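You operate a simulated robot arm through the tools that you are given. There is no shell and no other tool.

You are at the controls of a simulated robot arm. One attempt, no reset.

## Task
Tip the sugar from the cup into the blue square jar, close it and label it.
Fine: all of it; cup back on the table. Set down upright: measuring cup.

Only the result counts: the job must be done as asked and must still hold three seconds after the hand-in. Knocking over, shifting, dropping, spilling or breaking anything else fails it.

## Robot
A 6-joint arm with a two-finger parallel gripper, fixed in place. Base frame: the origin is at the foot of the arm, x ahead of it, y to its left, z up; the work surface is at about z = 0. Readings come in mm, rad, newtons and seconds.
With the tool pointing down near the work surface it reaches from about 140 to 580 mm from the base axis. Its first joint turns from -1.152 to 1.152 rad. Payload 2.1 kg.
The TCP is the grasp point between the finger pads, 30 mm short of the fingertips. In the tool frame z runs along the fingers and y along their closing line. Largest opening 94 mm; finger width 28, thickness 10; the body of the gripper, 50 by 96 mm, starts 55 mm behind the TCP.
Orientation is that of the tool frame in the base frame, as a unit quaternion [w, x, y, z]. With the fingers straight down and closing along the base's y, the tool's x points along the base's -x, its y along +y and its z along -z.

## Interface
- The arm moves only by the tool step_arm. Its arguments are lists of equal length, an entry for each row: "travel": the shift along the tool's x, y, z in mm, a list of three; "rot": the turn, a rotation vector about the tool's x, y, z in rad, a list of three; "fingers": the opening, from 0 (shut) to 1 (fully open). In form: {"travel": [[tx, ty, tz], ...], "rot": [[rx, ry, rz], ...], "fingers": [fingers, ...]}. A call has 1 to 20 rows; each row shifts and turns the commanded pose from where the row before left it, along the tool's axes as they then stand. Each row takes 0.2 s and may step no farther than 50 mm and 0.15 rad from the row before; otherwise, or with a gripper value out of range, the whole call is refused. Where a pose cannot be reached the arm comes as near as it can. A force on the tool above 40 N (or 10 N above the force at the start of the call, whichever is more), or a blocked arm, ends the call early, and 0.2 s more pass. The fingers move at their own pace (about 72 mm/s each) and stop on an object; they squeeze with about 34 N. The grip force told is the motor's: it shows also when the fingers shut on nothing. Time passes only in rows, and 0.2 s behind the last, so rows that do not move let the fingers close. The reply holds the time, the measured pose of the TCP, the force on the tool along the base axes, the opening and the grip force, in the units named above and with some noise, with the torque about the TCP (base axes, N m) and any sound that the robot's microphone picked up.
- Cameras (640 x 400 px; columns grow to the right, rows downward): "scene" is fixed at [50.4, -367.3, 491.8]; the picture's right is [0.78, -0.63, 0.00], its down [-0.33, -0.41, -0.85] and it looks along [0.54, 0.66, -0.52] (base axes); focal length 214 px, centre (320, 200). "wrist" rides on the gripper at [76, 14, -103] in the tool frame; the picture's right is [-0.18, 0.98, 0.00], its down [-0.75, -0.14, -0.64] and it looks along [-0.63, -0.12, 0.77] (tool axes); focal length 243 px, centre (320, 200). There is no depth. A picture from a camera that has moved, and an enlarged one, comes with that camera's place and axes in the base frame and with its lens. The place of the scene camera against the robot may be out by one fixed shift of up to 12 mm in any direction.
- camera(camera): a new picture of that camera. No time passes.
- close_up(camera, box): a new picture of the part [left, top, right, bottom] of that camera's present view, enlarged. No time passes.
- close_job(): hands the job in; it is judged then, once.

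Nothing tells you positions but the pictures and the camera data. Unless the task says otherwise, let go and move clear before handing in.

The tools are called after "Emit:" by a JSON object that holds its "op" and its "data". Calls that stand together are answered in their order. step_arm: Moves the arm, as the interface text tells. Its arguments: {"type":"object","properties":{"travel":{"type":"array","items":{"type":"array","items":{"type":"number"}}},"rot":{"type":"array","items":{"type":"array","items":{"type":"number"}}},"fingers":{"type":"array","items":{"type":"number"}}},"required":["travel","rot","fingers"]} The other tools are called the same way: camera (camera) takes a picture; close_up (camera, box) takes an enlarged picture of a part of a camera's view; close_job () hands the job in.

At the start:

```text
clock: 0.0
tcp_pos: [263.1, -85.6, 424.8]
tcp_rot: [0.001, 0.0, 1.0, 0.0]
contact_force: [-0.3, -0.6, -0.1]
moment: [-0.01, -0.01, 0.0]
opening: 94.3
grip_force: 0.0
```

scene: 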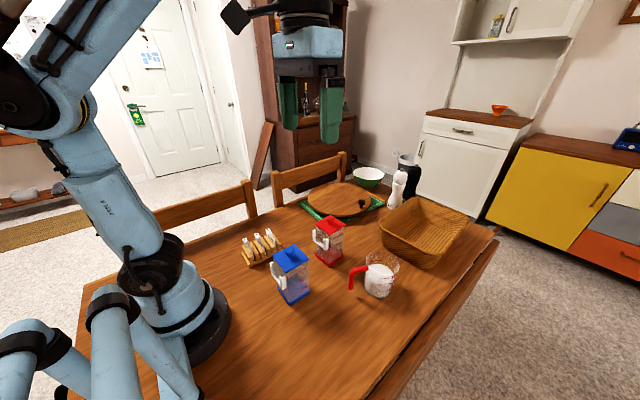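
wrist: 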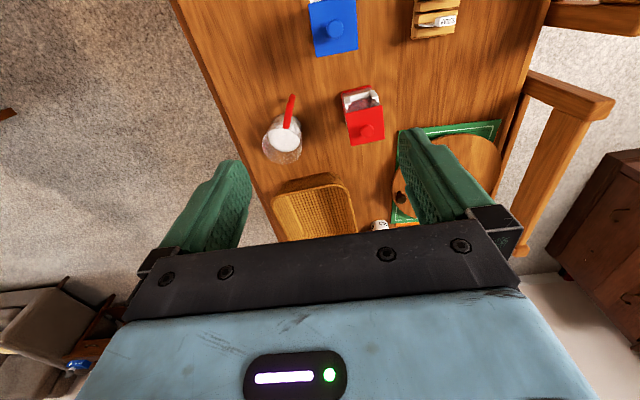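

I see a table with a blue square jar, a red square jar, a measuring cup with a red handle holding sugar, a rack of what look like labels, a basket and a board. I'll take enlarged views before moving anything.

Emit:
{"op": "close_up", "data": {"camera": "scene", "box": [230, 200, 350, 320]}}

Emit:
{"op": "close_up", "data": {"camera": "scene", "box": [330, 220, 430, 320]}}

Emit:
{"op": "close_up", "data": {"camera": "wrist", "box": [250, 0, 470, 140]}}

Emit:
{"op": "close_up", "data": {"camera": "wrist", "box": [240, 80, 420, 190]}}

```text
3.33 times, centred on (290, 260) of scene
camera zoom: at [50.4, -367.3, 491.8], right [0.78, -0.63, 0.0], down [-0.33, -0.41, -0.85], along [0.54, 0.66, -0.52], focal length 715 px, centre (420, 0)
```

zoom: 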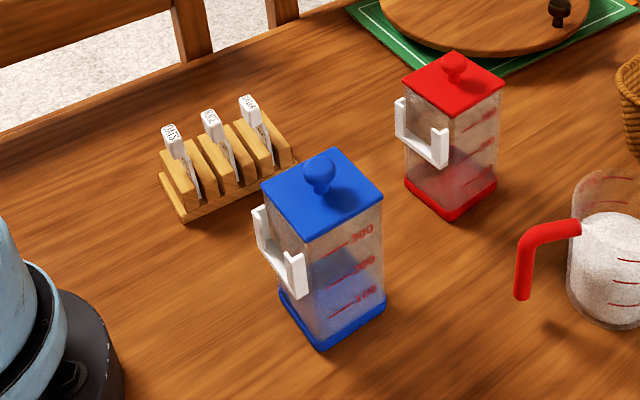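

```text
4.00 times, centred on (380, 270) of scene
camera zoom: at [50.4, -367.3, 491.8], right [0.78, -0.63, 0.0], down [-0.33, -0.41, -0.85], along [0.54, 0.66, -0.52], focal length 858 px, centre (80, -80)
```

zoom: 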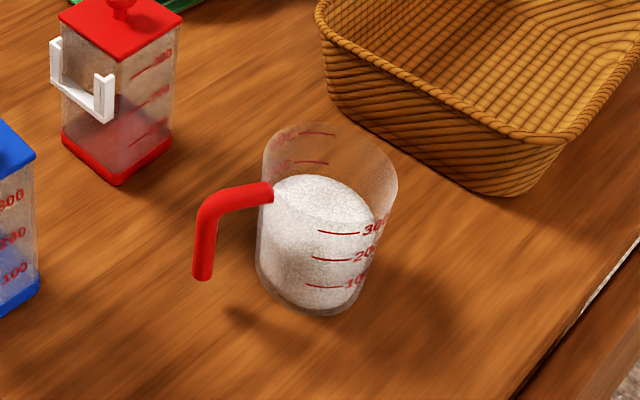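

```text
2.86 times, centred on (360, 70) of wrist
camera zoom: at [187.4, -71.0, 526.3], right [0.18, 0.98, 0.0], down [0.75, -0.14, 0.64], along [0.63, -0.12, -0.77], focal length 693 px, centre (206, 571)
```

zoom: 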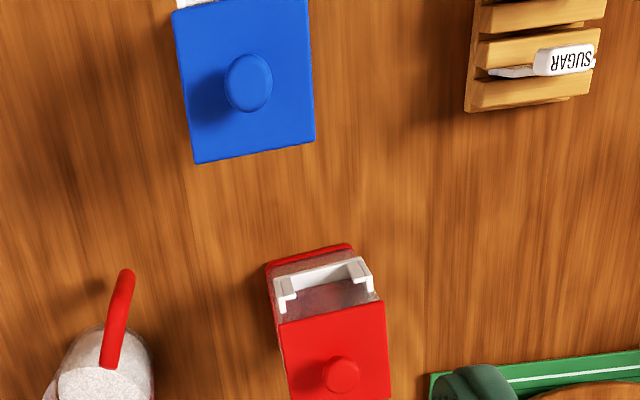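

```text
3.56 times, centred on (330, 135) of wrist
camera zoom: at [187.4, -71.0, 526.3], right [0.18, 0.98, 0.0], down [0.75, -0.14, 0.64], along [0.63, -0.12, -0.77], focal length 863 px, centre (284, 431)
```

zoom: 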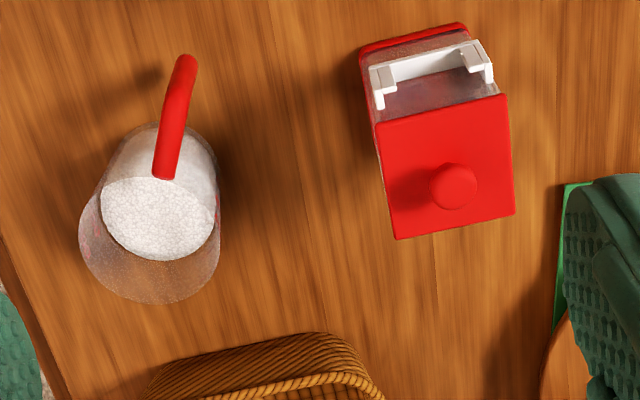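

The rack holds three labels, and both jars have a white label bracket. I'll zoom in further on the labels, the bracket and the lid before deciding the moves.

Emit:
{"op": "close_up", "data": {"camera": "scene", "box": [240, 225, 290, 270]}}

Emit:
{"op": "close_up", "data": {"camera": "scene", "box": [265, 240, 315, 310]}}

Emit:
{"op": "close_up", "data": {"camera": "wrist", "box": [400, 0, 470, 45]}}

Emit:
{"op": "close_up", "data": {"camera": "wrist", "box": [295, 0, 375, 60]}}

```text
8.89 times, centred on (265, 248) of scene
camera zoom: at [50.4, -367.3, 491.8], right [0.78, -0.63, 0.0], down [-0.33, -0.41, -0.85], along [0.54, 0.66, -0.52], focal length 1906 px, centre (809, -222)
```

zoom: 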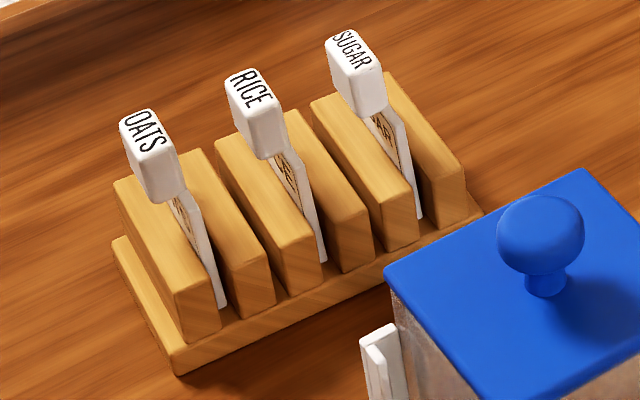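

```text
5.71 times, centred on (290, 275) of scene
camera zoom: at [50.4, -367.3, 491.8], right [0.78, -0.63, 0.0], down [-0.33, -0.41, -0.85], along [0.54, 0.66, -0.52], focal length 1226 px, centre (491, -229)
```

zoom: 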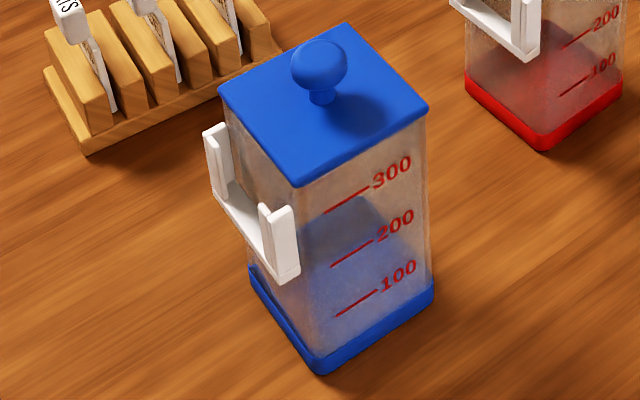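

```text
8.89 times, centred on (435, 22) of wrist
camera zoom: at [187.4, -71.0, 526.3], right [0.18, 0.98, 0.0], down [0.75, -0.14, 0.64], along [0.63, -0.12, -0.77], focal length 2157 px, centre (-702, 1778)
```

zoom: 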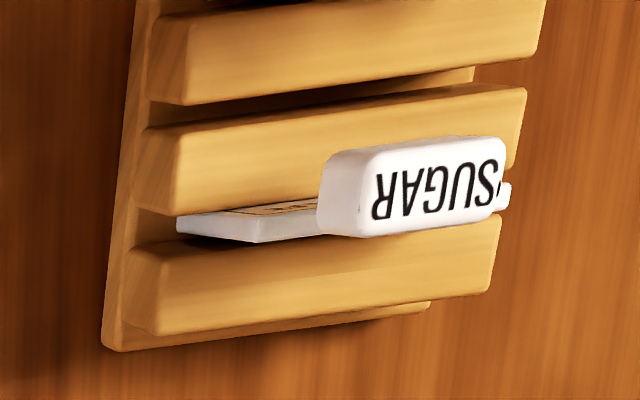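

```text
6.67 times, centred on (335, 30) of wrist
camera zoom: at [187.4, -71.0, 526.3], right [0.18, 0.98, 0.0], down [0.75, -0.14, 0.64], along [0.63, -0.12, -0.77], focal length 1618 px, centre (220, 1333)
```

zoom: 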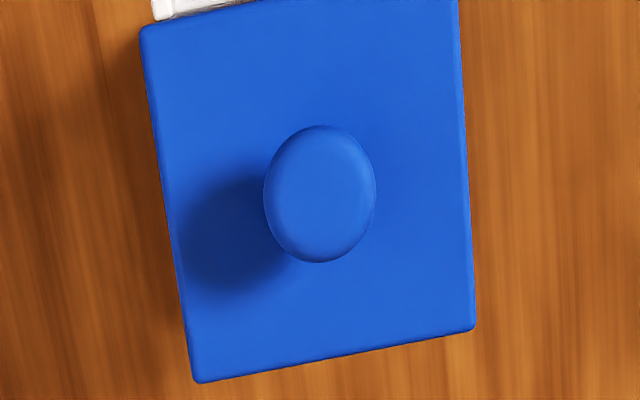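

The lid lifts by its knob, and SUGAR is the rack label nearest the red jar. I'll move back towards the base so the wrist camera gets a better view of the blue jar and rack.

Emit:
{"op": "step_arm", "data": {"travel": [[30, 8, 8], [30, 8, 8], [28, 9, 9], [0, 0, 0]], "rot": [[0, 0, 0], [0, 0, 0], [0, 0, 0], [0, 0, 0]], "fingers": [1, 1, 1, 1]}}

Emit:
{"op": "camera", "data": {"camera": "wrist"}}

Emit:
{"op": "camera", "data": {"camera": "scene"}}

```text
clock: 1.0
tcp_pos: [175.7, -60.9, 399.9]
tcp_rot: [0.001, 0.0, 1.0, -0.001]
contact_force: [1.0, -0.9, 0.6]
moment: [0.0, -0.01, -0.01]
opening: 94.1
grip_force: 0.0
```

```text
taken
camera wrist: at [99.5, -45.7, 501.6], right [0.18, 0.98, 0.0], down [0.75, -0.14, 0.64], along [0.63, -0.12, -0.77], focal length 243 px, centre (320, 200)
```

wrist: 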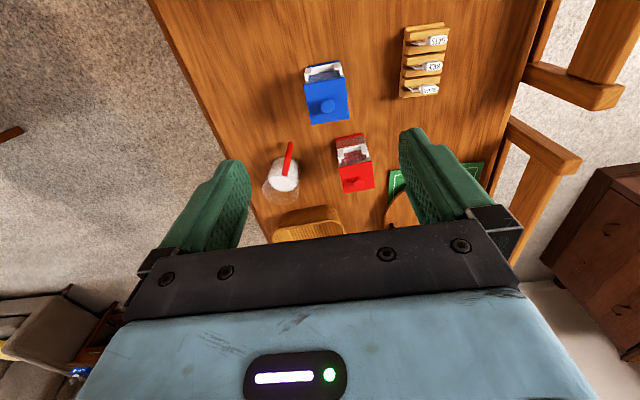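

```text
taken
```

scene: 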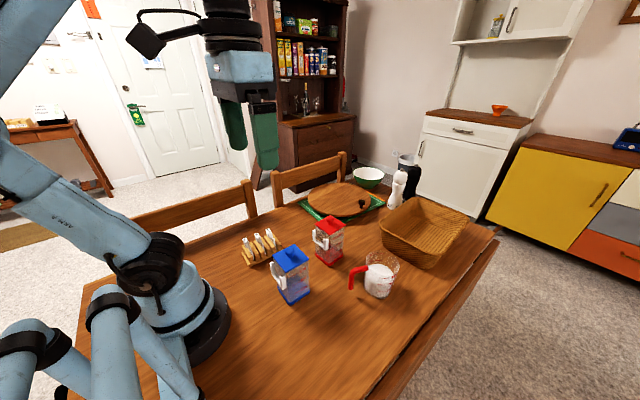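

Emit:
{"op": "close_up", "data": {"camera": "wrist", "box": [290, 50, 370, 130]}}

Emit:
{"op": "close_up", "data": {"camera": "wrist", "box": [390, 15, 470, 105]}}

Emit:
{"op": "close_up", "data": {"camera": "wrist", "box": [250, 125, 390, 225]}}

```text
5.00 times, centred on (330, 90) of wrist
camera zoom: at [99.5, -45.7, 501.6], right [0.18, 0.98, 0.0], down [0.75, -0.14, 0.64], along [0.63, -0.12, -0.77], focal length 1213 px, centre (270, 750)
```

zoom: 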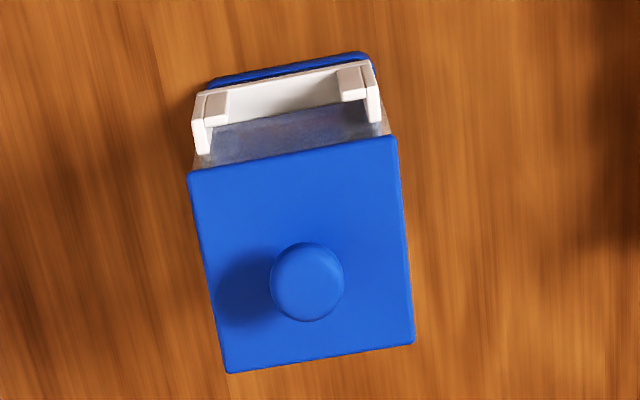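

```text
4.44 times, centred on (430, 60) of wrist
camera zoom: at [99.5, -45.7, 501.6], right [0.18, 0.98, 0.0], down [0.75, -0.14, 0.64], along [0.63, -0.12, -0.77], focal length 1078 px, centre (-169, 822)
```

zoom: 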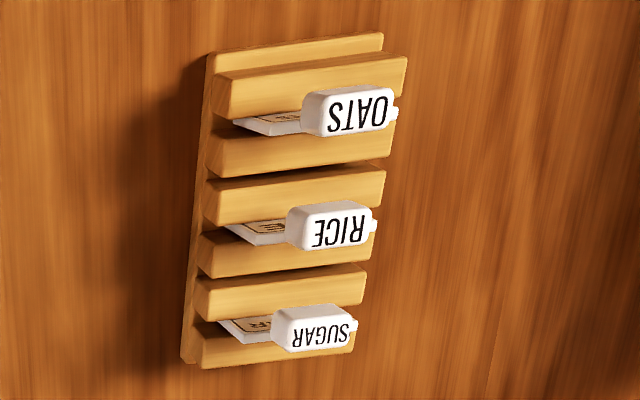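

```text
4.00 times, centred on (320, 175) of wrist
camera zoom: at [99.5, -45.7, 501.6], right [0.18, 0.98, 0.0], down [0.75, -0.14, 0.64], along [0.63, -0.12, -0.77], focal length 970 px, centre (320, 300)
```

zoom: 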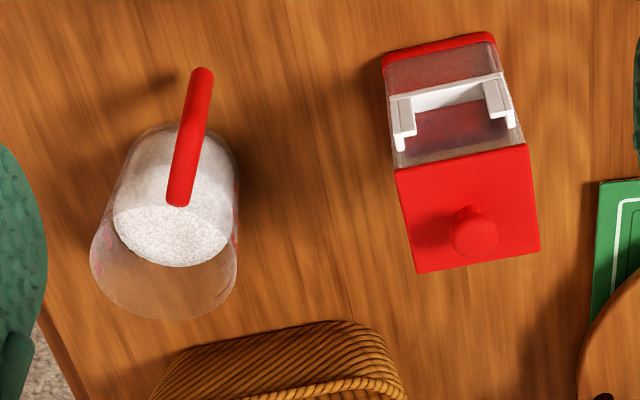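

Triangulating the two wrist views gives:
- **Blue lid:** centre about (222, -57), top at z ≈ 121, knob at z ≈ 140.
- **Cup:** near (380, -182), with its handle pointing back at the base.

Next I'll go lower near the base to look at the bracket and the labels.

Emit:
{"op": "step_arm", "data": {"travel": [[5, 10, 40], [5, 10, 40], [5, 10, 40], [0, 0, 0]], "rot": [[0, 0, 0], [0, 0, 0], [0, 0, 0], [0, 0, 0]], "fingers": [1, 1, 1, 1]}}

Emit:
{"op": "camera", "data": {"camera": "wrist"}}

```text
clock: 2.0
tcp_pos: [161.9, -31.1, 279.1]
tcp_rot: [0.001, 0.0, 1.0, 0.001]
contact_force: [0.4, 0.3, -1.2]
moment: [-0.02, -0.02, 0.0]
opening: 94.1
grip_force: 0.0
```

```text
taken
camera wrist: at [84.4, -15.8, 381.3], right [0.18, 0.98, 0.0], down [0.75, -0.14, 0.64], along [0.63, -0.12, -0.77], focal length 243 px, centre (320, 200)
```

wrist: 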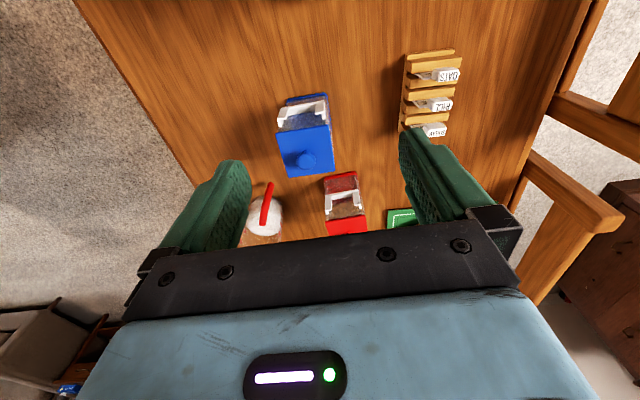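

Emit:
{"op": "close_up", "data": {"camera": "wrist", "box": [260, 80, 350, 185]}}

Emit:
{"op": "close_up", "data": {"camera": "wrist", "box": [390, 40, 480, 140]}}

```text
3.81 times, centred on (305, 132) of wrist
camera zoom: at [84.4, -15.8, 381.3], right [0.18, 0.98, 0.0], down [0.75, -0.14, 0.64], along [0.63, -0.12, -0.77], focal length 924 px, centre (377, 457)
```

zoom: 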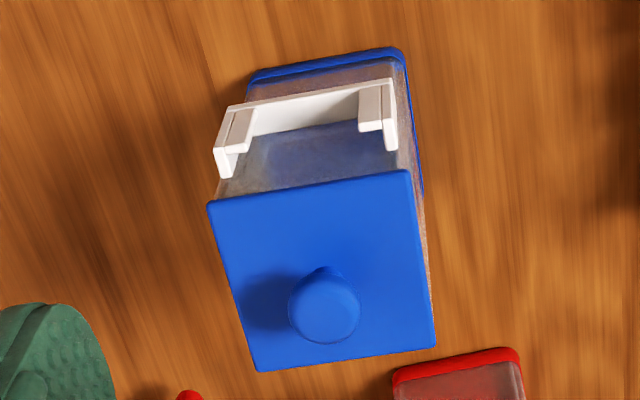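

```text
4.00 times, centred on (435, 90) of wrist
camera zoom: at [84.4, -15.8, 381.3], right [0.18, 0.98, 0.0], down [0.75, -0.14, 0.64], along [0.63, -0.12, -0.77], focal length 970 px, centre (-140, 640)
```

zoom: 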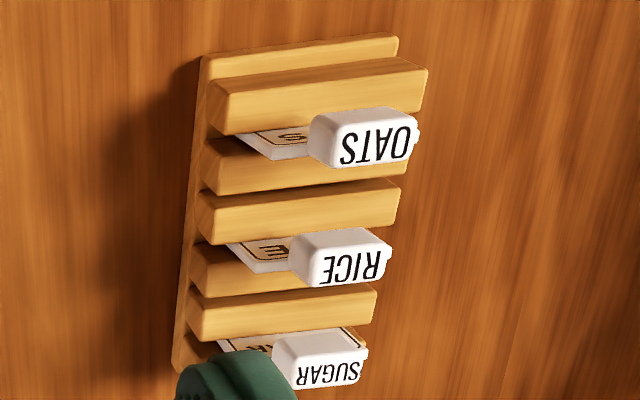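

The bracket on the blue jar's base-facing side is an open-top slot, spanning about z 62–102. I'll line up over the lid knob now and check the alignment from above before going down.

Emit:
{"op": "step_arm", "data": {"travel": [[-20, -9, 0], [-20, -9, 15], [-21.5, -9.5, 15], [0, 0, 23], [0, 0, 0]], "rot": [[0, 0, 0], [0, 0, 0], [0, 0, 0], [0, 0, 0], [0, 0, 0]], "fingers": [1, 1, 1, 1, 1]}}

Emit:
{"op": "camera", "data": {"camera": "wrist"}}

Emit:
{"op": "close_up", "data": {"camera": "scene", "box": [220, 150, 400, 310]}}

```text
clock: 3.2
tcp_pos: [221.8, -57.8, 226.1]
tcp_rot: [0.001, 0.0, 1.0, 0.0]
contact_force: [0.6, -0.9, 0.0]
moment: [0.01, -0.04, -0.04]
opening: 93.9
grip_force: 0.1
```

```text
taken
camera wrist: at [145.9, -43.6, 328.2], right [0.18, 0.98, 0.0], down [0.75, -0.14, 0.64], along [0.63, -0.12, -0.77], focal length 243 px, centre (320, 200)
```

wrist: 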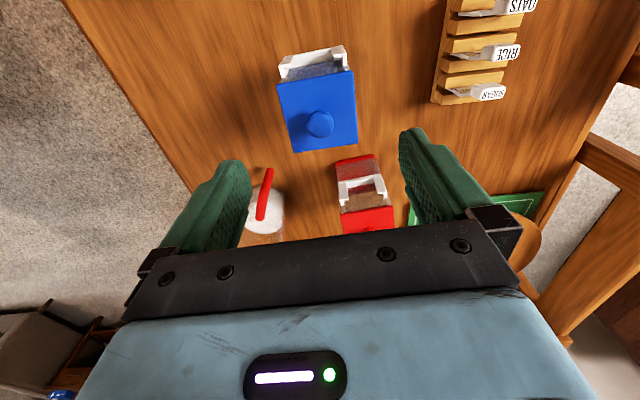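

```text
2.50 times, centred on (310, 230) of scene
camera zoom: at [50.4, -367.3, 491.8], right [0.78, -0.63, 0.0], down [-0.33, -0.41, -0.85], along [0.54, 0.66, -0.52], focal length 536 px, centre (345, 125)
```

zoom: 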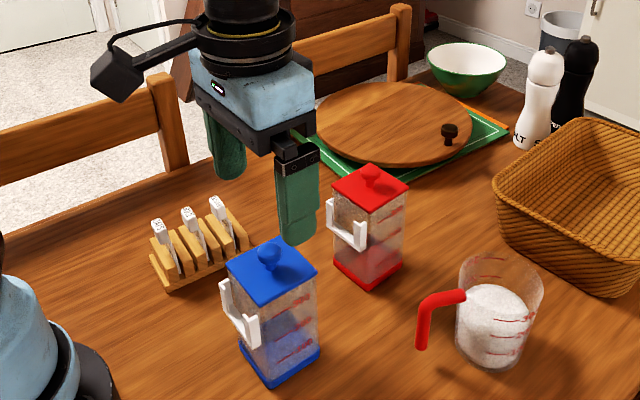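

Emit:
{"op": "close_up", "data": {"camera": "wrist", "box": [270, 35, 370, 160]}}

Emit:
{"op": "close_up", "data": {"camera": "wrist", "box": [425, 40, 535, 110]}}

Emit:
{"op": "close_up", "data": {"camera": "wrist", "box": [225, 150, 315, 250]}}

```text
3.20 times, centred on (320, 98) of wrist
camera zoom: at [145.9, -43.6, 328.2], right [0.18, 0.98, 0.0], down [0.75, -0.14, 0.64], along [0.63, -0.12, -0.77], focal length 776 px, centre (320, 528)
```

zoom: 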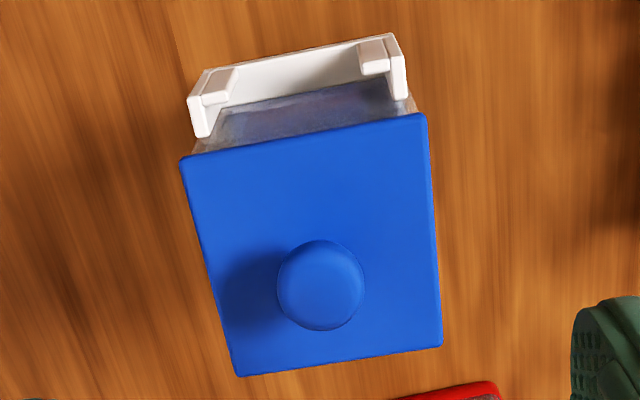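

```text
5.71 times, centred on (480, 75) of wrist
camera zoom: at [145.9, -43.6, 328.2], right [0.18, 0.98, 0.0], down [0.75, -0.14, 0.64], along [0.63, -0.12, -0.77], focal length 1386 px, centre (-594, 914)
```

zoom: 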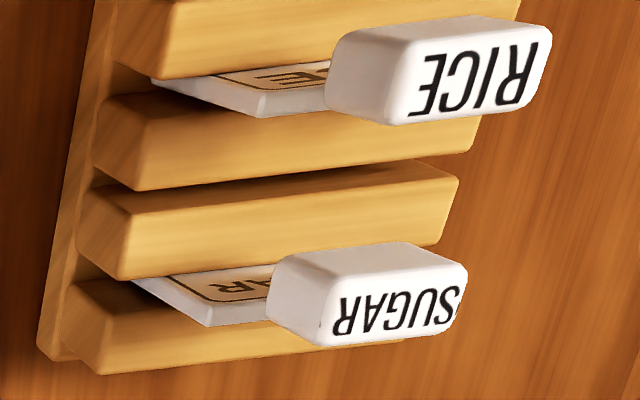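

```text
4.00 times, centred on (270, 200) of wrist
camera zoom: at [145.9, -43.6, 328.2], right [0.18, 0.98, 0.0], down [0.75, -0.14, 0.64], along [0.63, -0.12, -0.77], focal length 970 px, centre (520, 200)
```

zoom: 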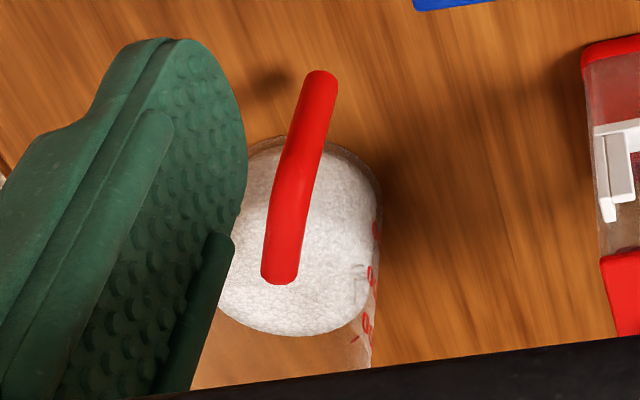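

The gripper is centred over the knob (222, -57.5). The SUGAR label head is at about (248, 111), top at z ≈ 78. Next I'll descend so the fingertips stop just above the lid plate and close on the knob.

Emit:
{"op": "step_arm", "data": {"travel": [[0, 0, 25], [0, 0, 25], [0, 0, 19], [0, 0, 0], [0, 0, 0], [0, 0, 0], [0, 0, 0]], "rot": [[0, 0, 0], [0, 0, 0], [0, 0, 0], [0, 0, 0], [0, 0, 0], [0, 0, 0], [0, 0, 0]], "fingers": [1, 1, 1, 0.15, 0.15, 0.15, 0.15]}}

Emit:
{"op": "camera", "data": {"camera": "wrist"}}

Emit:
{"op": "close_up", "data": {"camera": "scene", "box": [240, 200, 340, 310]}}

```text
clock: 4.8
tcp_pos: [222.0, -58.4, 158.8]
tcp_rot: [0.0, 0.0, 1.0, 0.0]
contact_force: [0.5, -0.2, -0.5]
moment: [-0.03, 0.0, -0.03]
opening: 17.1
grip_force: 33.4
heard: snap
```

```text
taken
camera wrist: at [146.1, -43.8, 259.1], right [0.18, 0.98, 0.0], down [0.75, -0.14, 0.64], along [0.63, -0.12, -0.77], focal length 243 px, centre (320, 200)
```

wrist: 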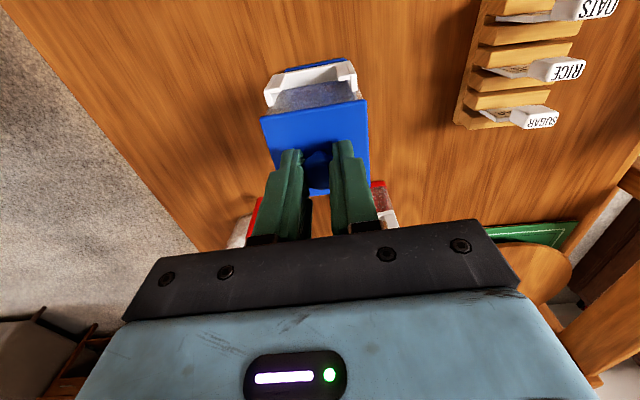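

```text
3.64 times, centred on (290, 255) of scene
camera zoom: at [50.4, -367.3, 491.8], right [0.78, -0.63, 0.0], down [-0.33, -0.41, -0.85], along [0.54, 0.66, -0.52], focal length 780 px, centre (429, 0)
```

zoom: 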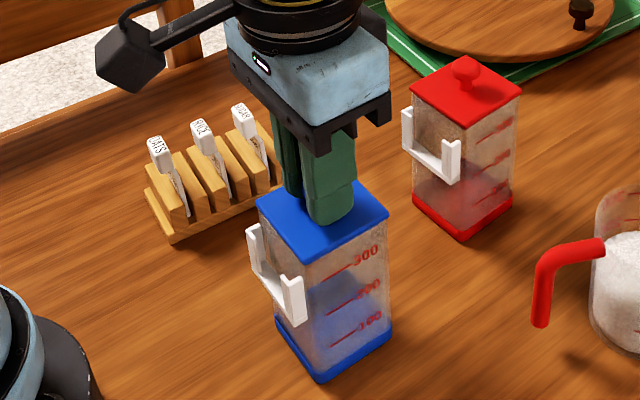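

I heard a "snap" as the fingers closed on the knob. I'll look closely at the knob and lid before lifting.

Emit:
{"op": "close_up", "data": {"camera": "wrist", "box": [250, 50, 390, 210]}}

Emit:
{"op": "close_up", "data": {"camera": "scene", "box": [265, 235, 320, 285]}}

```text
2.50 times, centred on (320, 130) of wrist
camera zoom: at [146.1, -43.8, 259.1], right [0.18, 0.98, 0.0], down [0.75, -0.14, 0.64], along [0.63, -0.12, -0.77], focal length 606 px, centre (320, 375)
```

zoom: 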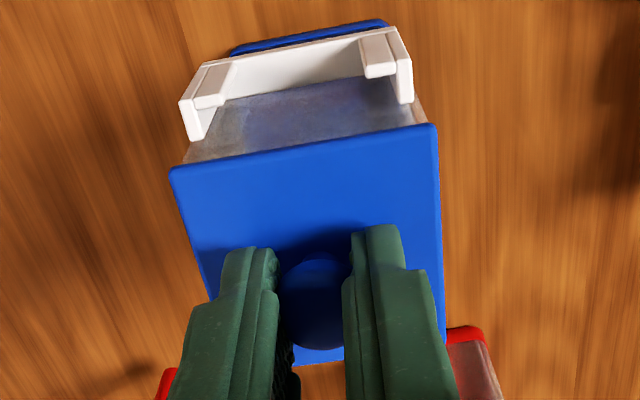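

```text
8.00 times, centred on (292, 260) of scene
camera zoom: at [50.4, -367.3, 491.8], right [0.78, -0.63, 0.0], down [-0.33, -0.41, -0.85], along [0.54, 0.66, -0.52], focal length 1716 px, centre (540, -280)
```

zoom: 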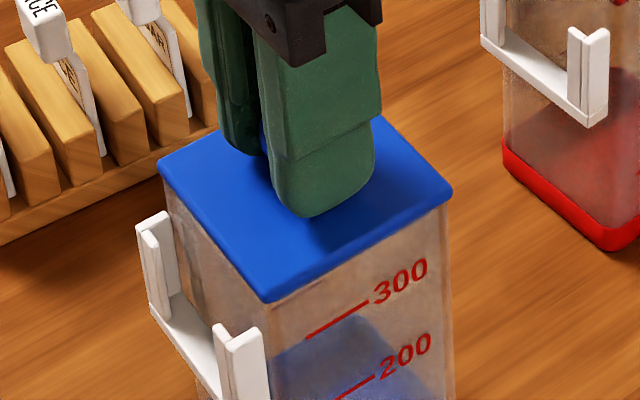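

The knob is held and the lid looks intact. The snap may have been its catch letting go. I'll lift slowly and watch the force.

Emit:
{"op": "step_arm", "data": {"travel": [[0, 0, -2], [0, 0, -2], [0, 0, -2], [0, 0, 0]], "rot": [[0, 0, 0], [0, 0, 0], [0, 0, 0], [0, 0, 0]], "fingers": [0.1, 0.1, 0.1, 0.1]}}

Emit:
{"op": "close_up", "data": {"camera": "scene", "box": [250, 225, 330, 310]}}

```text
clock: 5.8
tcp_pos: [223.5, -58.7, 162.4]
tcp_rot: [0.001, 0.001, 1.0, -0.001]
contact_force: [-0.4, 0.5, -0.4]
moment: [-0.02, 0.03, 0.02]
opening: 16.7
grip_force: 34.3
```

```text
4.71 times, centred on (290, 268) of scene
camera zoom: at [50.4, -367.3, 491.8], right [0.78, -0.63, 0.0], down [-0.33, -0.41, -0.85], along [0.54, 0.66, -0.52], focal length 1009 px, centre (461, -118)
```

zoom: 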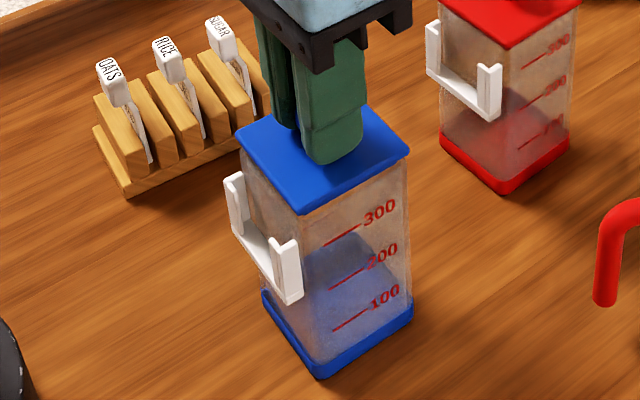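

The lid has risen about 5 mm and the jar foot hasn't moved. I'll continue straight up.

Emit:
{"op": "step_arm", "data": {"travel": [[0, 0, -8], [0, 0, -12], [0, 0, -20], [0, 0, -20], [0, 0, 0]], "rot": [[0, 0, 0], [0, 0, 0], [0, 0, 0], [0, 0, 0], [0, 0, 0]], "fingers": [0.1, 0.1, 0.1, 0.1, 0.1]}}

Emit:
{"op": "close_up", "data": {"camera": "scene", "box": [240, 195, 340, 310]}}

Emit:
{"op": "camera", "data": {"camera": "wrist"}}

```text
clock: 7.0
tcp_pos: [222.5, -57.9, 224.4]
tcp_rot: [0.001, 0.0, 1.0, 0.0]
contact_force: [1.4, 0.6, -0.3]
moment: [0.01, 0.0, 0.03]
opening: 16.7
grip_force: 34.2
```

```text
3.48 times, centred on (290, 252) of scene
camera zoom: at [50.4, -367.3, 491.8], right [0.78, -0.63, 0.0], down [-0.33, -0.41, -0.85], along [0.54, 0.66, -0.52], focal length 746 px, centre (424, 17)
```

zoom: 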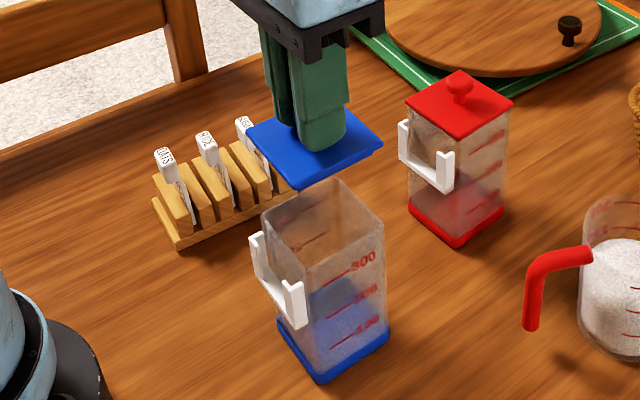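

```text
taken
camera wrist: at [146.3, -43.5, 326.2], right [0.18, 0.98, 0.0], down [0.75, -0.14, 0.64], along [0.63, -0.12, -0.77], focal length 243 px, centre (320, 200)
```

wrist: 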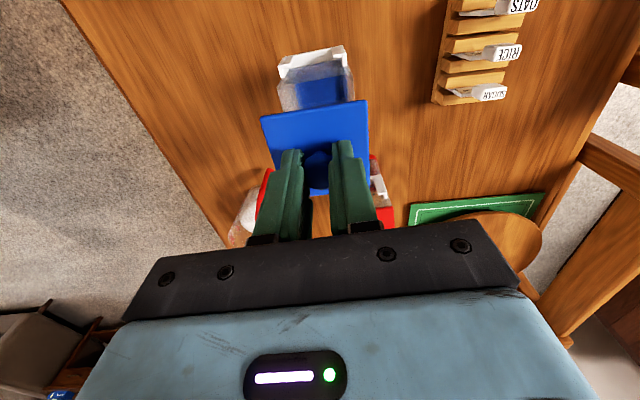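

The lid is off and the jar is open and empty. I'll carry the lid to free table at about (215, -190) and lower it close to the surface.

Emit:
{"op": "step_arm", "data": {"travel": [[1.8, -33, 0], [1.8, -33, 0], [1.8, -33, 0], [1.9, -33.5, 0], [0, 0, 35], [0, 0, 35], [0, 0, 35], [0, 0, 35], [0, 0, 0]], "rot": [[0, 0, 0], [0, 0, 0], [0, 0, 0], [0, 0, 0], [0, 0, 0], [0, 0, 0], [0, 0, 0], [0, 0, 0], [0, 0, 0]], "fingers": [0.1, 0.1, 0.1, 0.1, 0.1, 0.1, 0.1, 0.1, 0.1]}}

Emit:
{"op": "camera", "data": {"camera": "scene"}}

Emit:
{"op": "camera", "data": {"camera": "wrist"}}

```text
clock: 9.0
tcp_pos: [215.1, -189.9, 83.5]
tcp_rot: [0.0, 0.0, 1.0, 0.0]
contact_force: [0.9, 0.4, -0.1]
moment: [0.03, -0.01, 0.02]
opening: 16.7
grip_force: 34.3
```

```text
taken
```

scene: 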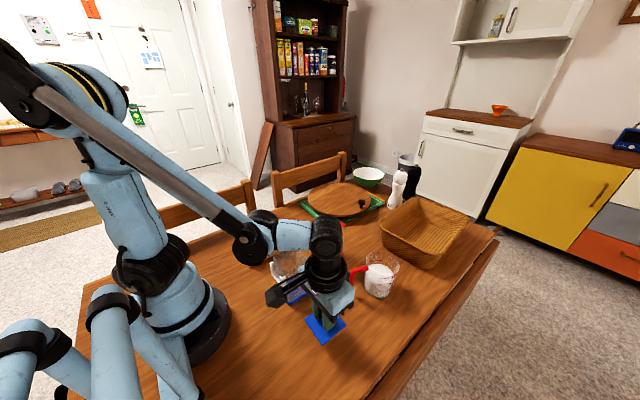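

```text
taken
camera wrist: at [139.2, -175.4, 185.0], right [0.18, 0.98, 0.0], down [0.75, -0.14, 0.64], along [0.63, -0.12, -0.77], focal length 243 px, centre (320, 200)
```

wrist: 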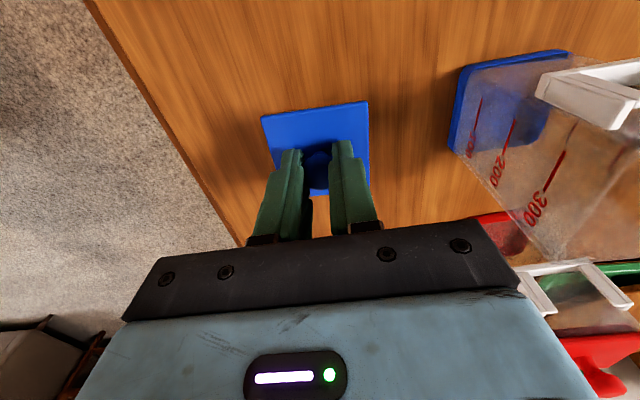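

Emit:
{"op": "step_arm", "data": {"travel": [[0, 0, 15], [0, 0, 15], [0, 0, 5], [0, 0, 0]], "rot": [[0, 0, 0], [0, 0, 0], [0, 0, 0], [0, 0, 0]], "fingers": [0.1, 0.1, 0.1, 0.1]}}

Emit:
{"op": "close_up", "data": {"camera": "scene", "box": [285, 290, 365, 360]}}

```text
clock: 10.0
tcp_pos: [215.2, -191.0, 47.9]
tcp_rot: [0.001, 0.0, 1.0, 0.0]
contact_force: [0.2, 0.8, -0.8]
moment: [0.0, -0.02, -0.01]
opening: 16.4
grip_force: 34.4
```

```text
5.71 times, centred on (325, 325) of scene
camera zoom: at [50.4, -367.3, 491.8], right [0.78, -0.63, 0.0], down [-0.33, -0.41, -0.85], along [0.54, 0.66, -0.52], focal length 1226 px, centre (291, -514)
```

zoom: 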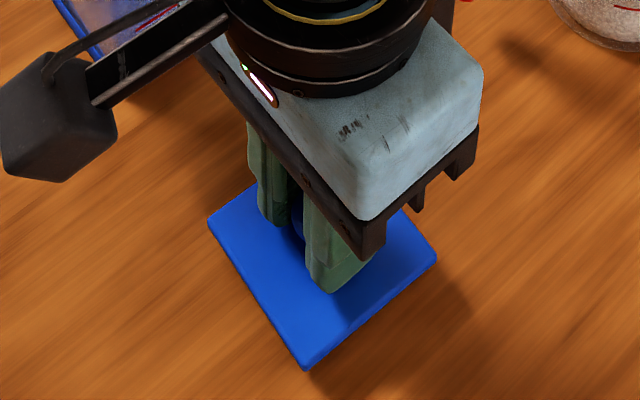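

Emit:
{"op": "step_arm", "data": {"travel": [[0, 0, 2], [0, 0, 2], [0, 0, 0]], "rot": [[0, 0, 0], [0, 0, 0], [0, 0, 0]], "fingers": [0.1, 0.1, 0.1]}}

Emit:
{"op": "step_arm", "data": {"travel": [[0, 0, 1], [0, 0, 1], [0, 0, 0]], "rot": [[0, 0, 0], [0, 0, 0], [0, 0, 0]], "fingers": [0.1, 0.1, 0.1]}}

```text
clock: 10.8
tcp_pos: [215.6, -190.6, 44.9]
tcp_rot: [0.001, 0.0, 1.0, 0.0]
contact_force: [-1.5, -0.9, 4.0]
moment: [-0.01, 0.01, 0.01]
opening: 16.5
grip_force: 33.5
```

```text
clock: 11.3
tcp_pos: [215.8, -190.6, 42.9]
tcp_rot: [0.0, 0.0, 1.0, 0.0]
contact_force: [0.4, 1.3, 17.4]
moment: [0.03, -0.02, 0.0]
opening: 17.2
grip_force: 34.1
stopped in row 2: the force on the tool passed its limit at 42 N (the readings are from after the stop); the commanded pose is now the measured one
```

The lid touched the table at TCP z ≈ 43. I'll ease up a little, release it and rise clear.

Emit:
{"op": "step_arm", "data": {"travel": [[0, 0, -1], [0, 0, 0], [0, 0, 0], [0, 0, 0]], "rot": [[0, 0, 0], [0, 0, 0], [0, 0, 0], [0, 0, 0]], "fingers": [0.1, 0.1, 0.3, 0.5]}}

Emit:
{"op": "step_arm", "data": {"travel": [[0, 0, 0], [0, 0, -20], [0, 0, -40], [0, 0, -40], [0, 0, -40], [0, 0, 0]], "rot": [[0, 0, 0], [0, 0, 0], [0, 0, 0], [0, 0, 0], [0, 0, 0], [0, 0, 0]], "fingers": [0.5, 0.5, 0.5, 0.7, 1, 1]}}

Emit:
{"op": "camera", "data": {"camera": "wrist"}}

Emit:
{"op": "camera", "data": {"camera": "scene"}}

```text
clock: 12.3
tcp_pos: [215.4, -190.4, 44.6]
tcp_rot: [0.0, 0.0, 1.0, 0.0]
contact_force: [0.1, 0.8, 0.6]
moment: [0.01, 0.01, -0.02]
opening: 47.0
grip_force: 0.0
```

```text
clock: 13.7
tcp_pos: [215.1, -191.4, 184.2]
tcp_rot: [-0.001, 0.0, 1.0, 0.0]
contact_force: [0.3, 0.1, -0.1]
moment: [-0.03, -0.04, -0.02]
opening: 93.9
grip_force: 0.0
```

```text
taken
camera wrist: at [138.5, -176.4, 286.2], right [0.18, 0.98, 0.0], down [0.75, -0.14, 0.64], along [0.63, -0.12, -0.77], focal length 243 px, centre (320, 200)
```

wrist: 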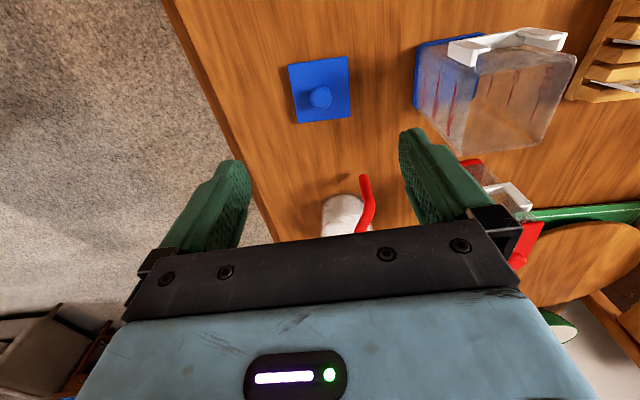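

```text
taken
```

scene: 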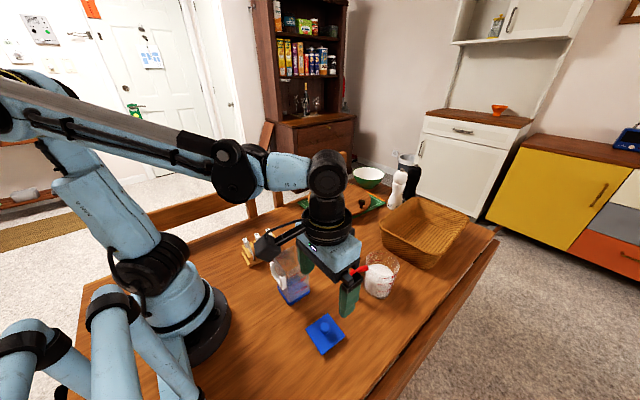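

The lid is resting on the table and the gripper is clear. Now I'll raise the arm and look at the cup from two positions to find its axis, rim, sugar level and handle direction.

Emit:
{"op": "step_arm", "data": {"travel": [[0, 0, -40], [0, 0, -40], [-20, 10, -40], [-30, 10, -20], [-30, 10, 0], [0, 0, 0]], "rot": [[0, 0, 0], [0, 0, 0], [0, 0, 0], [0, 0, 0], [0, 0, 0], [0, 0, 0]], "fingers": [1, 1, 1, 1, 1, 1]}}

Emit:
{"op": "camera", "data": {"camera": "wrist"}}

```text
clock: 15.1
tcp_pos: [295.7, -160.7, 325.3]
tcp_rot: [0.001, 0.0, 1.0, 0.001]
contact_force: [0.7, 0.4, 0.0]
moment: [-0.01, -0.01, 0.01]
opening: 94.1
grip_force: 0.0
```

```text
taken
camera wrist: at [219.6, -145.7, 426.9], right [0.18, 0.98, 0.0], down [0.75, -0.14, 0.64], along [0.63, -0.12, -0.77], focal length 243 px, centre (320, 200)
```

wrist: 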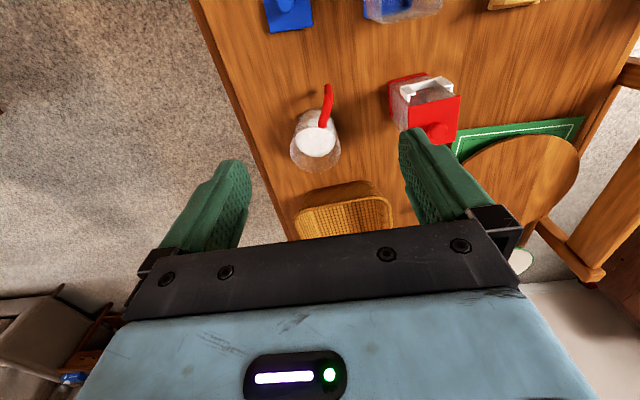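

Emit:
{"op": "close_up", "data": {"camera": "wrist", "box": [270, 75, 360, 185]}}

Emit:
{"op": "step_arm", "data": {"travel": [[-40, 0, 0], [-40, 0, 0], [0, 0, 0]], "rot": [[0, 0, 0], [0, 0, 0], [0, 0, 0]], "fingers": [1, 1, 1]}}

Emit:
{"op": "camera", "data": {"camera": "wrist"}}

Emit:
{"op": "close_up", "data": {"camera": "wrist", "box": [270, 0, 360, 110]}}

```text
3.64 times, centred on (315, 130) of wrist
camera zoom: at [219.6, -145.7, 426.9], right [0.18, 0.98, 0.0], down [0.75, -0.14, 0.64], along [0.63, -0.12, -0.77], focal length 882 px, centre (338, 454)
```

zoom: 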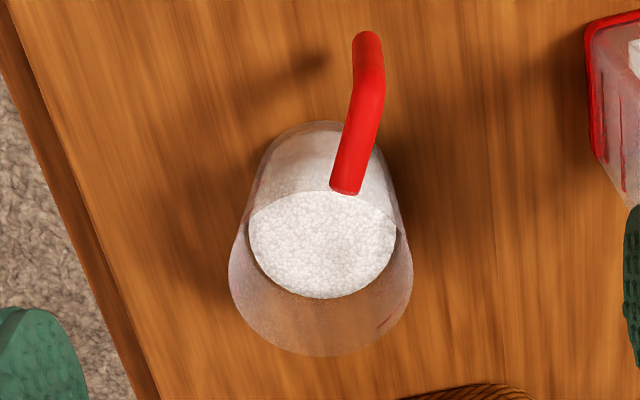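

```text
clock: 15.9
tcp_pos: [375.5, -161.1, 324.6]
tcp_rot: [0.0, 0.0, 1.0, 0.0]
contact_force: [-0.3, 0.0, -0.6]
moment: [0.02, 0.01, 0.03]
opening: 94.2
grip_force: 0.1
```

```text
taken
camera wrist: at [299.4, -146.4, 426.9], right [0.18, 0.98, 0.0], down [0.75, -0.14, 0.64], along [0.63, -0.12, -0.77], focal length 243 px, centre (320, 200)
```

wrist: 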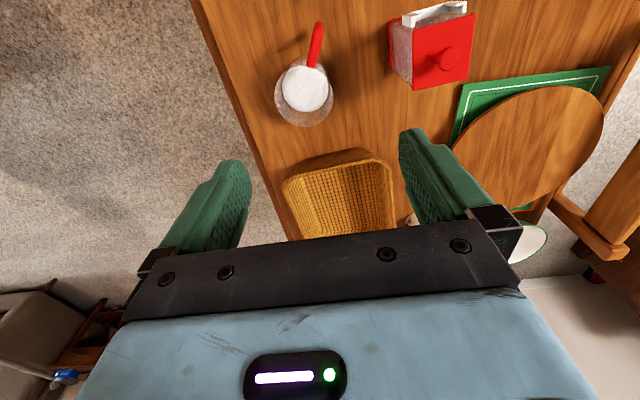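

```text
3.64 times, centred on (315, 55) of wrist
camera zoom: at [299.4, -146.4, 426.9], right [0.18, 0.98, 0.0], down [0.75, -0.14, 0.64], along [0.63, -0.12, -0.77], focal length 882 px, centre (338, 727)
```

zoom: 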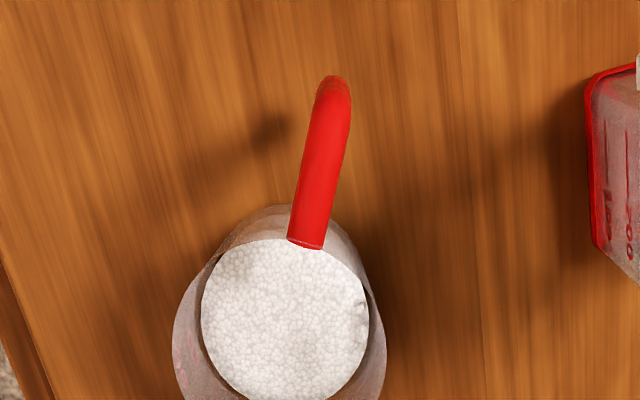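

Emit:
{"op": "close_up", "data": {"camera": "wrist", "box": [265, 15, 345, 135]}}

Emit:
{"op": "close_up", "data": {"camera": "scene", "box": [340, 235, 410, 310]}}

```text
3.33 times, centred on (305, 75) of wrist
camera zoom: at [299.4, -146.4, 426.9], right [0.18, 0.98, 0.0], down [0.75, -0.14, 0.64], along [0.63, -0.12, -0.77], focal length 809 px, centre (370, 617)
```

zoom: 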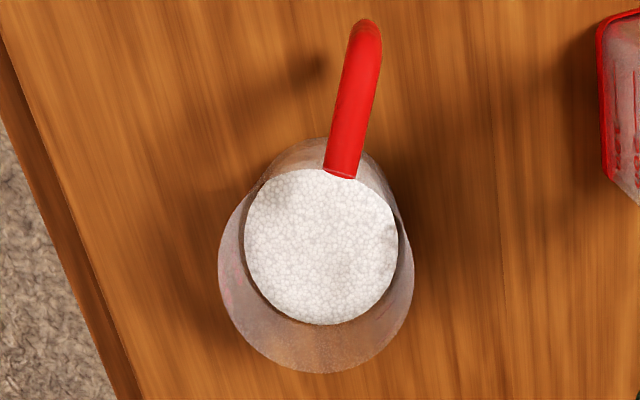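

```text
5.33 times, centred on (375, 272) of scene
camera zoom: at [50.5, -367.3, 491.8], right [0.78, -0.63, 0.0], down [-0.33, -0.41, -0.85], along [0.54, 0.66, -0.52], focal length 1144 px, centre (27, -187)
```

zoom: 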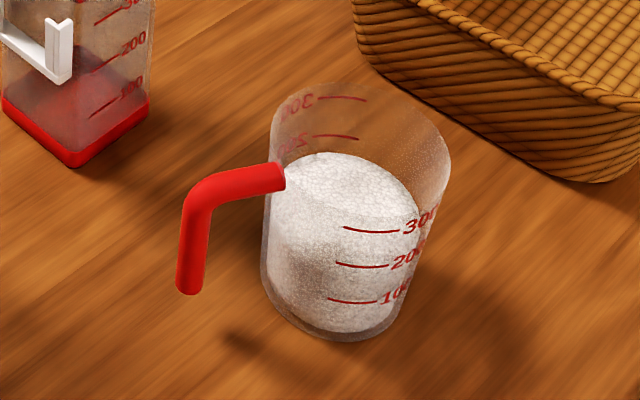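

The fits put the cup axis near (392, -185), rim about 75 mm across at z ≈ 103, and sugar level near z ≈ 52. The handle points at azimuth ~154°, with its vertical bar near (328, -154). I plan to grip the handle with the wrist turned half round, so the camera stays clear of the blue jar, and I'll test that turn up high first.

Emit:
{"op": "step_arm", "data": {"travel": [[28, 5, 10], [28, 5, 10], [0, 0, 0], [0, 0, 0], [0, 0, 0], [0, 0, 0], [0, 0, 0], [0, 0, 0], [0, 0, 0], [0, 0, 0], [0, 0, 0], [0, 0, 0], [0, 0, 0], [0, 0, 0], [0, 0, 0], [0, 0, 0], [0, 0, 0], [0, 0, 0], [0, 0, 0], [0, 0, 0]], "rot": [[0, 0, 0], [0, 0, 0], [0, 0, -0.15], [0, 0, -0.15], [0, 0, -0.15], [0, 0, -0.15], [0, 0, -0.15], [0, 0, -0.15], [0, 0, -0.15], [0, 0, -0.15], [0, 0, -0.15], [0, 0, -0.15], [0, 0, -0.15], [0, 0, -0.15], [0, 0, -0.15], [0, 0, -0.15], [0, 0, -0.15], [0, 0, -0.15], [0, 0, -0.15], [0, 0, -0.15]], "fingers": [1, 1, 1, 1, 1, 1, 1, 1, 1, 1, 1, 1, 1, 1, 1, 1, 1, 1, 1, 1]}}

Emit:
{"op": "camera", "data": {"camera": "wrist"}}

Emit:
{"op": "camera", "data": {"camera": "scene"}}

```text
clock: 20.1
tcp_pos: [333.4, -112.6, 305.4]
tcp_rot: [0.003, 0.974, -0.224, 0.0]
contact_force: [0.7, -0.9, -0.7]
moment: [-0.01, 0.0, 0.01]
opening: 94.1
grip_force: 0.0
out of reach, approached as far as the arm can: row 20
```

```text
taken
camera wrist: at [395.9, -157.7, 407.5], right [-0.59, -0.8, 0.01], down [-0.62, 0.46, 0.64], along [-0.52, 0.38, -0.77], focal length 243 px, centre (320, 200)
```

wrist: 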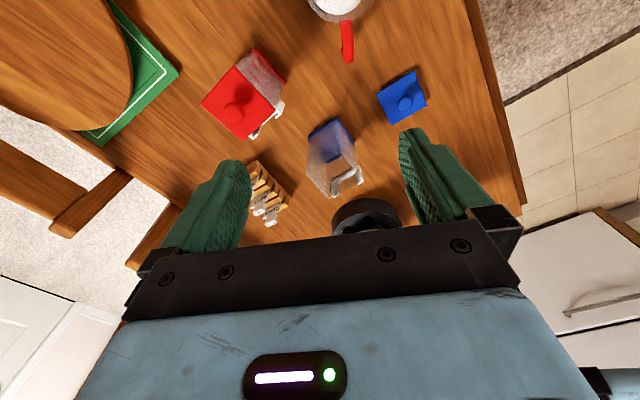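

```text
taken
```

scene: 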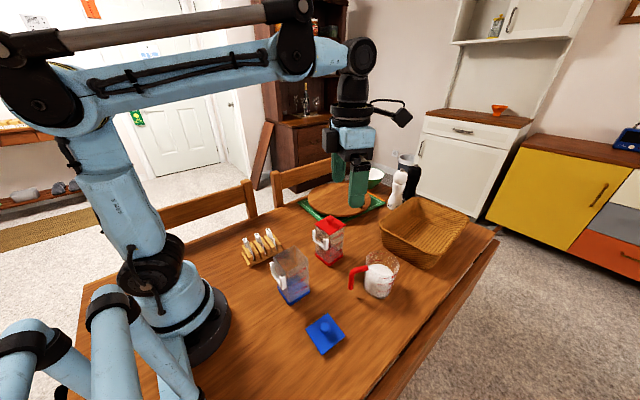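

The half turn runs just past the last joint's limit, so I'll keep the normal orientation for the grip. Before picking the cup up, I'll rehearse the pour motion empty and high over the jar to see which direction the arm can reach.

Emit:
{"op": "step_arm", "data": {"travel": [[0, 0, 0], [0, 0, 0], [0, 0, 0], [0, 0, 0], [0, 0, 0], [0, 0, 0], [0, 0, 0], [0, 0, 0], [0, 0, 0]], "rot": [[0, 0, 0.15], [0, 0, 0.15], [0, 0, 0.15], [0, 0, 0.15], [0, 0, 0.15], [0, 0, 0.15], [0, 0, 0.15], [0, 0, 0.067], [0, 0, 0]], "fingers": [1, 1, 1, 1, 1, 1, 1, 1, 1]}}

```text
clock: 22.1
tcp_pos: [333.7, -113.1, 304.8]
tcp_rot: [0.0, 0.709, -0.705, 0.001]
contact_force: [-0.4, 0.4, -0.8]
moment: [0.02, 0.01, -0.03]
opening: 94.0
grip_force: 0.0
```

Emit:
{"op": "step_arm", "data": {"travel": [[-27.3, 27.9, 1], [-27.3, 27.9, 1], [-27.3, 27.9, 1], [-27.3, 27.9, 1], [0, 0, 0], [0, 0, 0], [0, 0, 0], [0, 0, 0], [0, 0, 0], [0, 0, 0], [0, 0, 0], [0, 0, 0]], "rot": [[0, 0, 0], [0, 0, 0], [0, 0, 0], [0, 0, 0], [0, 0.15, 0], [0, 0.15, 0], [0, 0.15, 0], [0, 0.15, 0], [0, 0.15, 0], [0, 0.15, 0], [0, 0.15, 0], [0, 0, 0]], "fingers": [1, 1, 1, 1, 1, 1, 1, 1, 1, 1, 1, 1]}}

Emit:
{"op": "camera", "data": {"camera": "scene"}}

```text
clock: 24.7
tcp_pos: [238.0, -32.0, 301.1]
tcp_rot: [0.352, 0.615, -0.608, 0.357]
contact_force: [-0.8, -0.7, 0.3]
moment: [0.01, 0.0, -0.02]
opening: 93.9
grip_force: 0.0
out of reach, approached as far as the arm can: row 11
```

```text
taken
```

scene: 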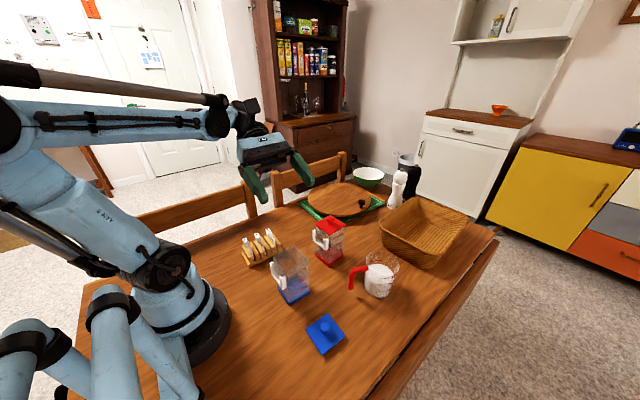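

Emit:
{"op": "step_arm", "data": {"travel": [[-25, 5.3, 3.6], [-25, 5.3, 3.6], [-25, 5.3, 3.6], [0, 0, 0]], "rot": [[0, 0, 0], [0, 0, 0], [0, 0, 0], [0, 0, 0]], "fingers": [1, 1, 1, 1]}}

Emit:
{"op": "step_arm", "data": {"travel": [[0, 0, 0], [0, 0, 0], [0, 0, 0]], "rot": [[0, 0.15, 0], [0, 0.15, 0], [0, 0, 0]], "fingers": [1, 1, 1]}}

```text
clock: 25.7
tcp_pos: [237.5, -32.0, 229.6]
tcp_rot: [0.351, 0.616, -0.609, 0.357]
contact_force: [-0.3, -0.3, -0.8]
moment: [-0.03, -0.01, -0.03]
opening: 93.8
grip_force: 0.1
out of reach, approached as far as the arm can: row 1, 2, 3
```

```text
clock: 26.5
tcp_pos: [256.0, -64.7, 229.8]
tcp_rot: [0.439, 0.555, -0.549, 0.445]
contact_force: [-0.1, 0.2, -0.2]
moment: [0.0, 0.0, -0.04]
opening: 94.1
grip_force: 0.1
out of reach, approached as far as the arm can: row 1, 2
```

Tilting that way (pouring towards +y) runs into a joint limit at about 55–60°. I'll unwind and rehearse the mirrored direction, pouring towards -y.

Emit:
{"op": "step_arm", "data": {"travel": [[0, 0, 0], [0, 0, 0], [0, 0, 0], [0, 0, 0], [0, 0, 0], [0, 0, 0], [0, 0, 0], [0, 0, 0], [0, 0, 0], [0, 0, -40], [0, 0, -40], [0, 0, 0]], "rot": [[0, -0.15, 0], [0, -0.15, 0], [0, -0.15, 0], [0, -0.15, 0], [0, -0.15, 0], [0, -0.15, 0], [0, -0.15, 0], [0, -0.15, 0], [0, -0.149, 0], [0, 0, 0], [0, 0, 0], [0, 0, 0]], "fingers": [1, 1, 1, 1, 1, 1, 1, 1, 1, 1, 1, 1]}}

Emit:
{"op": "step_arm", "data": {"travel": [[0, 0, 0], [0, 0, 0], [0, 0, 0], [0, 0, 0], [0, 0, 0], [0, 0, 0], [0, 0, 0], [0, 0, 0], [0, 0, 0], [0, 0, 0], [0, 0, 0], [0, 0, 0], [0, 0, 0], [0, 0, 0], [0, 0, 0], [0, 0, 0], [0, 0, 0], [0, 0, 0], [0, 0, 0], [0, 0, 0]], "rot": [[0, 0, 0.15], [0, 0, 0.15], [0, 0, 0.15], [0, 0, 0.15], [0, 0, 0.15], [0, 0, 0.15], [0, 0, 0.15], [0, 0, 0.15], [0, 0, 0.15], [0, 0, 0.15], [0, 0, 0.15], [0, 0, 0.15], [0, 0, 0.15], [0, 0, 0.15], [0, 0, 0.15], [0, 0, 0.15], [0, 0, 0.15], [0, 0, 0.15], [0, 0, 0.15], [0, 0, 0.15]], "fingers": [1, 1, 1, 1, 1, 1, 1, 1, 1, 1, 1, 1, 1, 1, 1, 1, 1, 1, 1, 1]}}

```text
clock: 29.1
tcp_pos: [255.2, -63.3, 311.6]
tcp_rot: [-0.001, 0.712, -0.703, 0.0]
contact_force: [-0.3, 0.1, -1.0]
moment: [-0.02, 0.02, 0.05]
opening: 94.0
grip_force: 0.1
```

```text
clock: 33.3
tcp_pos: [256.8, -63.8, 311.4]
tcp_rot: [0.0, 0.651, 0.759, -0.001]
contact_force: [-0.2, -1.3, -0.3]
moment: [0.01, 0.03, -0.01]
opening: 94.2
grip_force: 0.1
```

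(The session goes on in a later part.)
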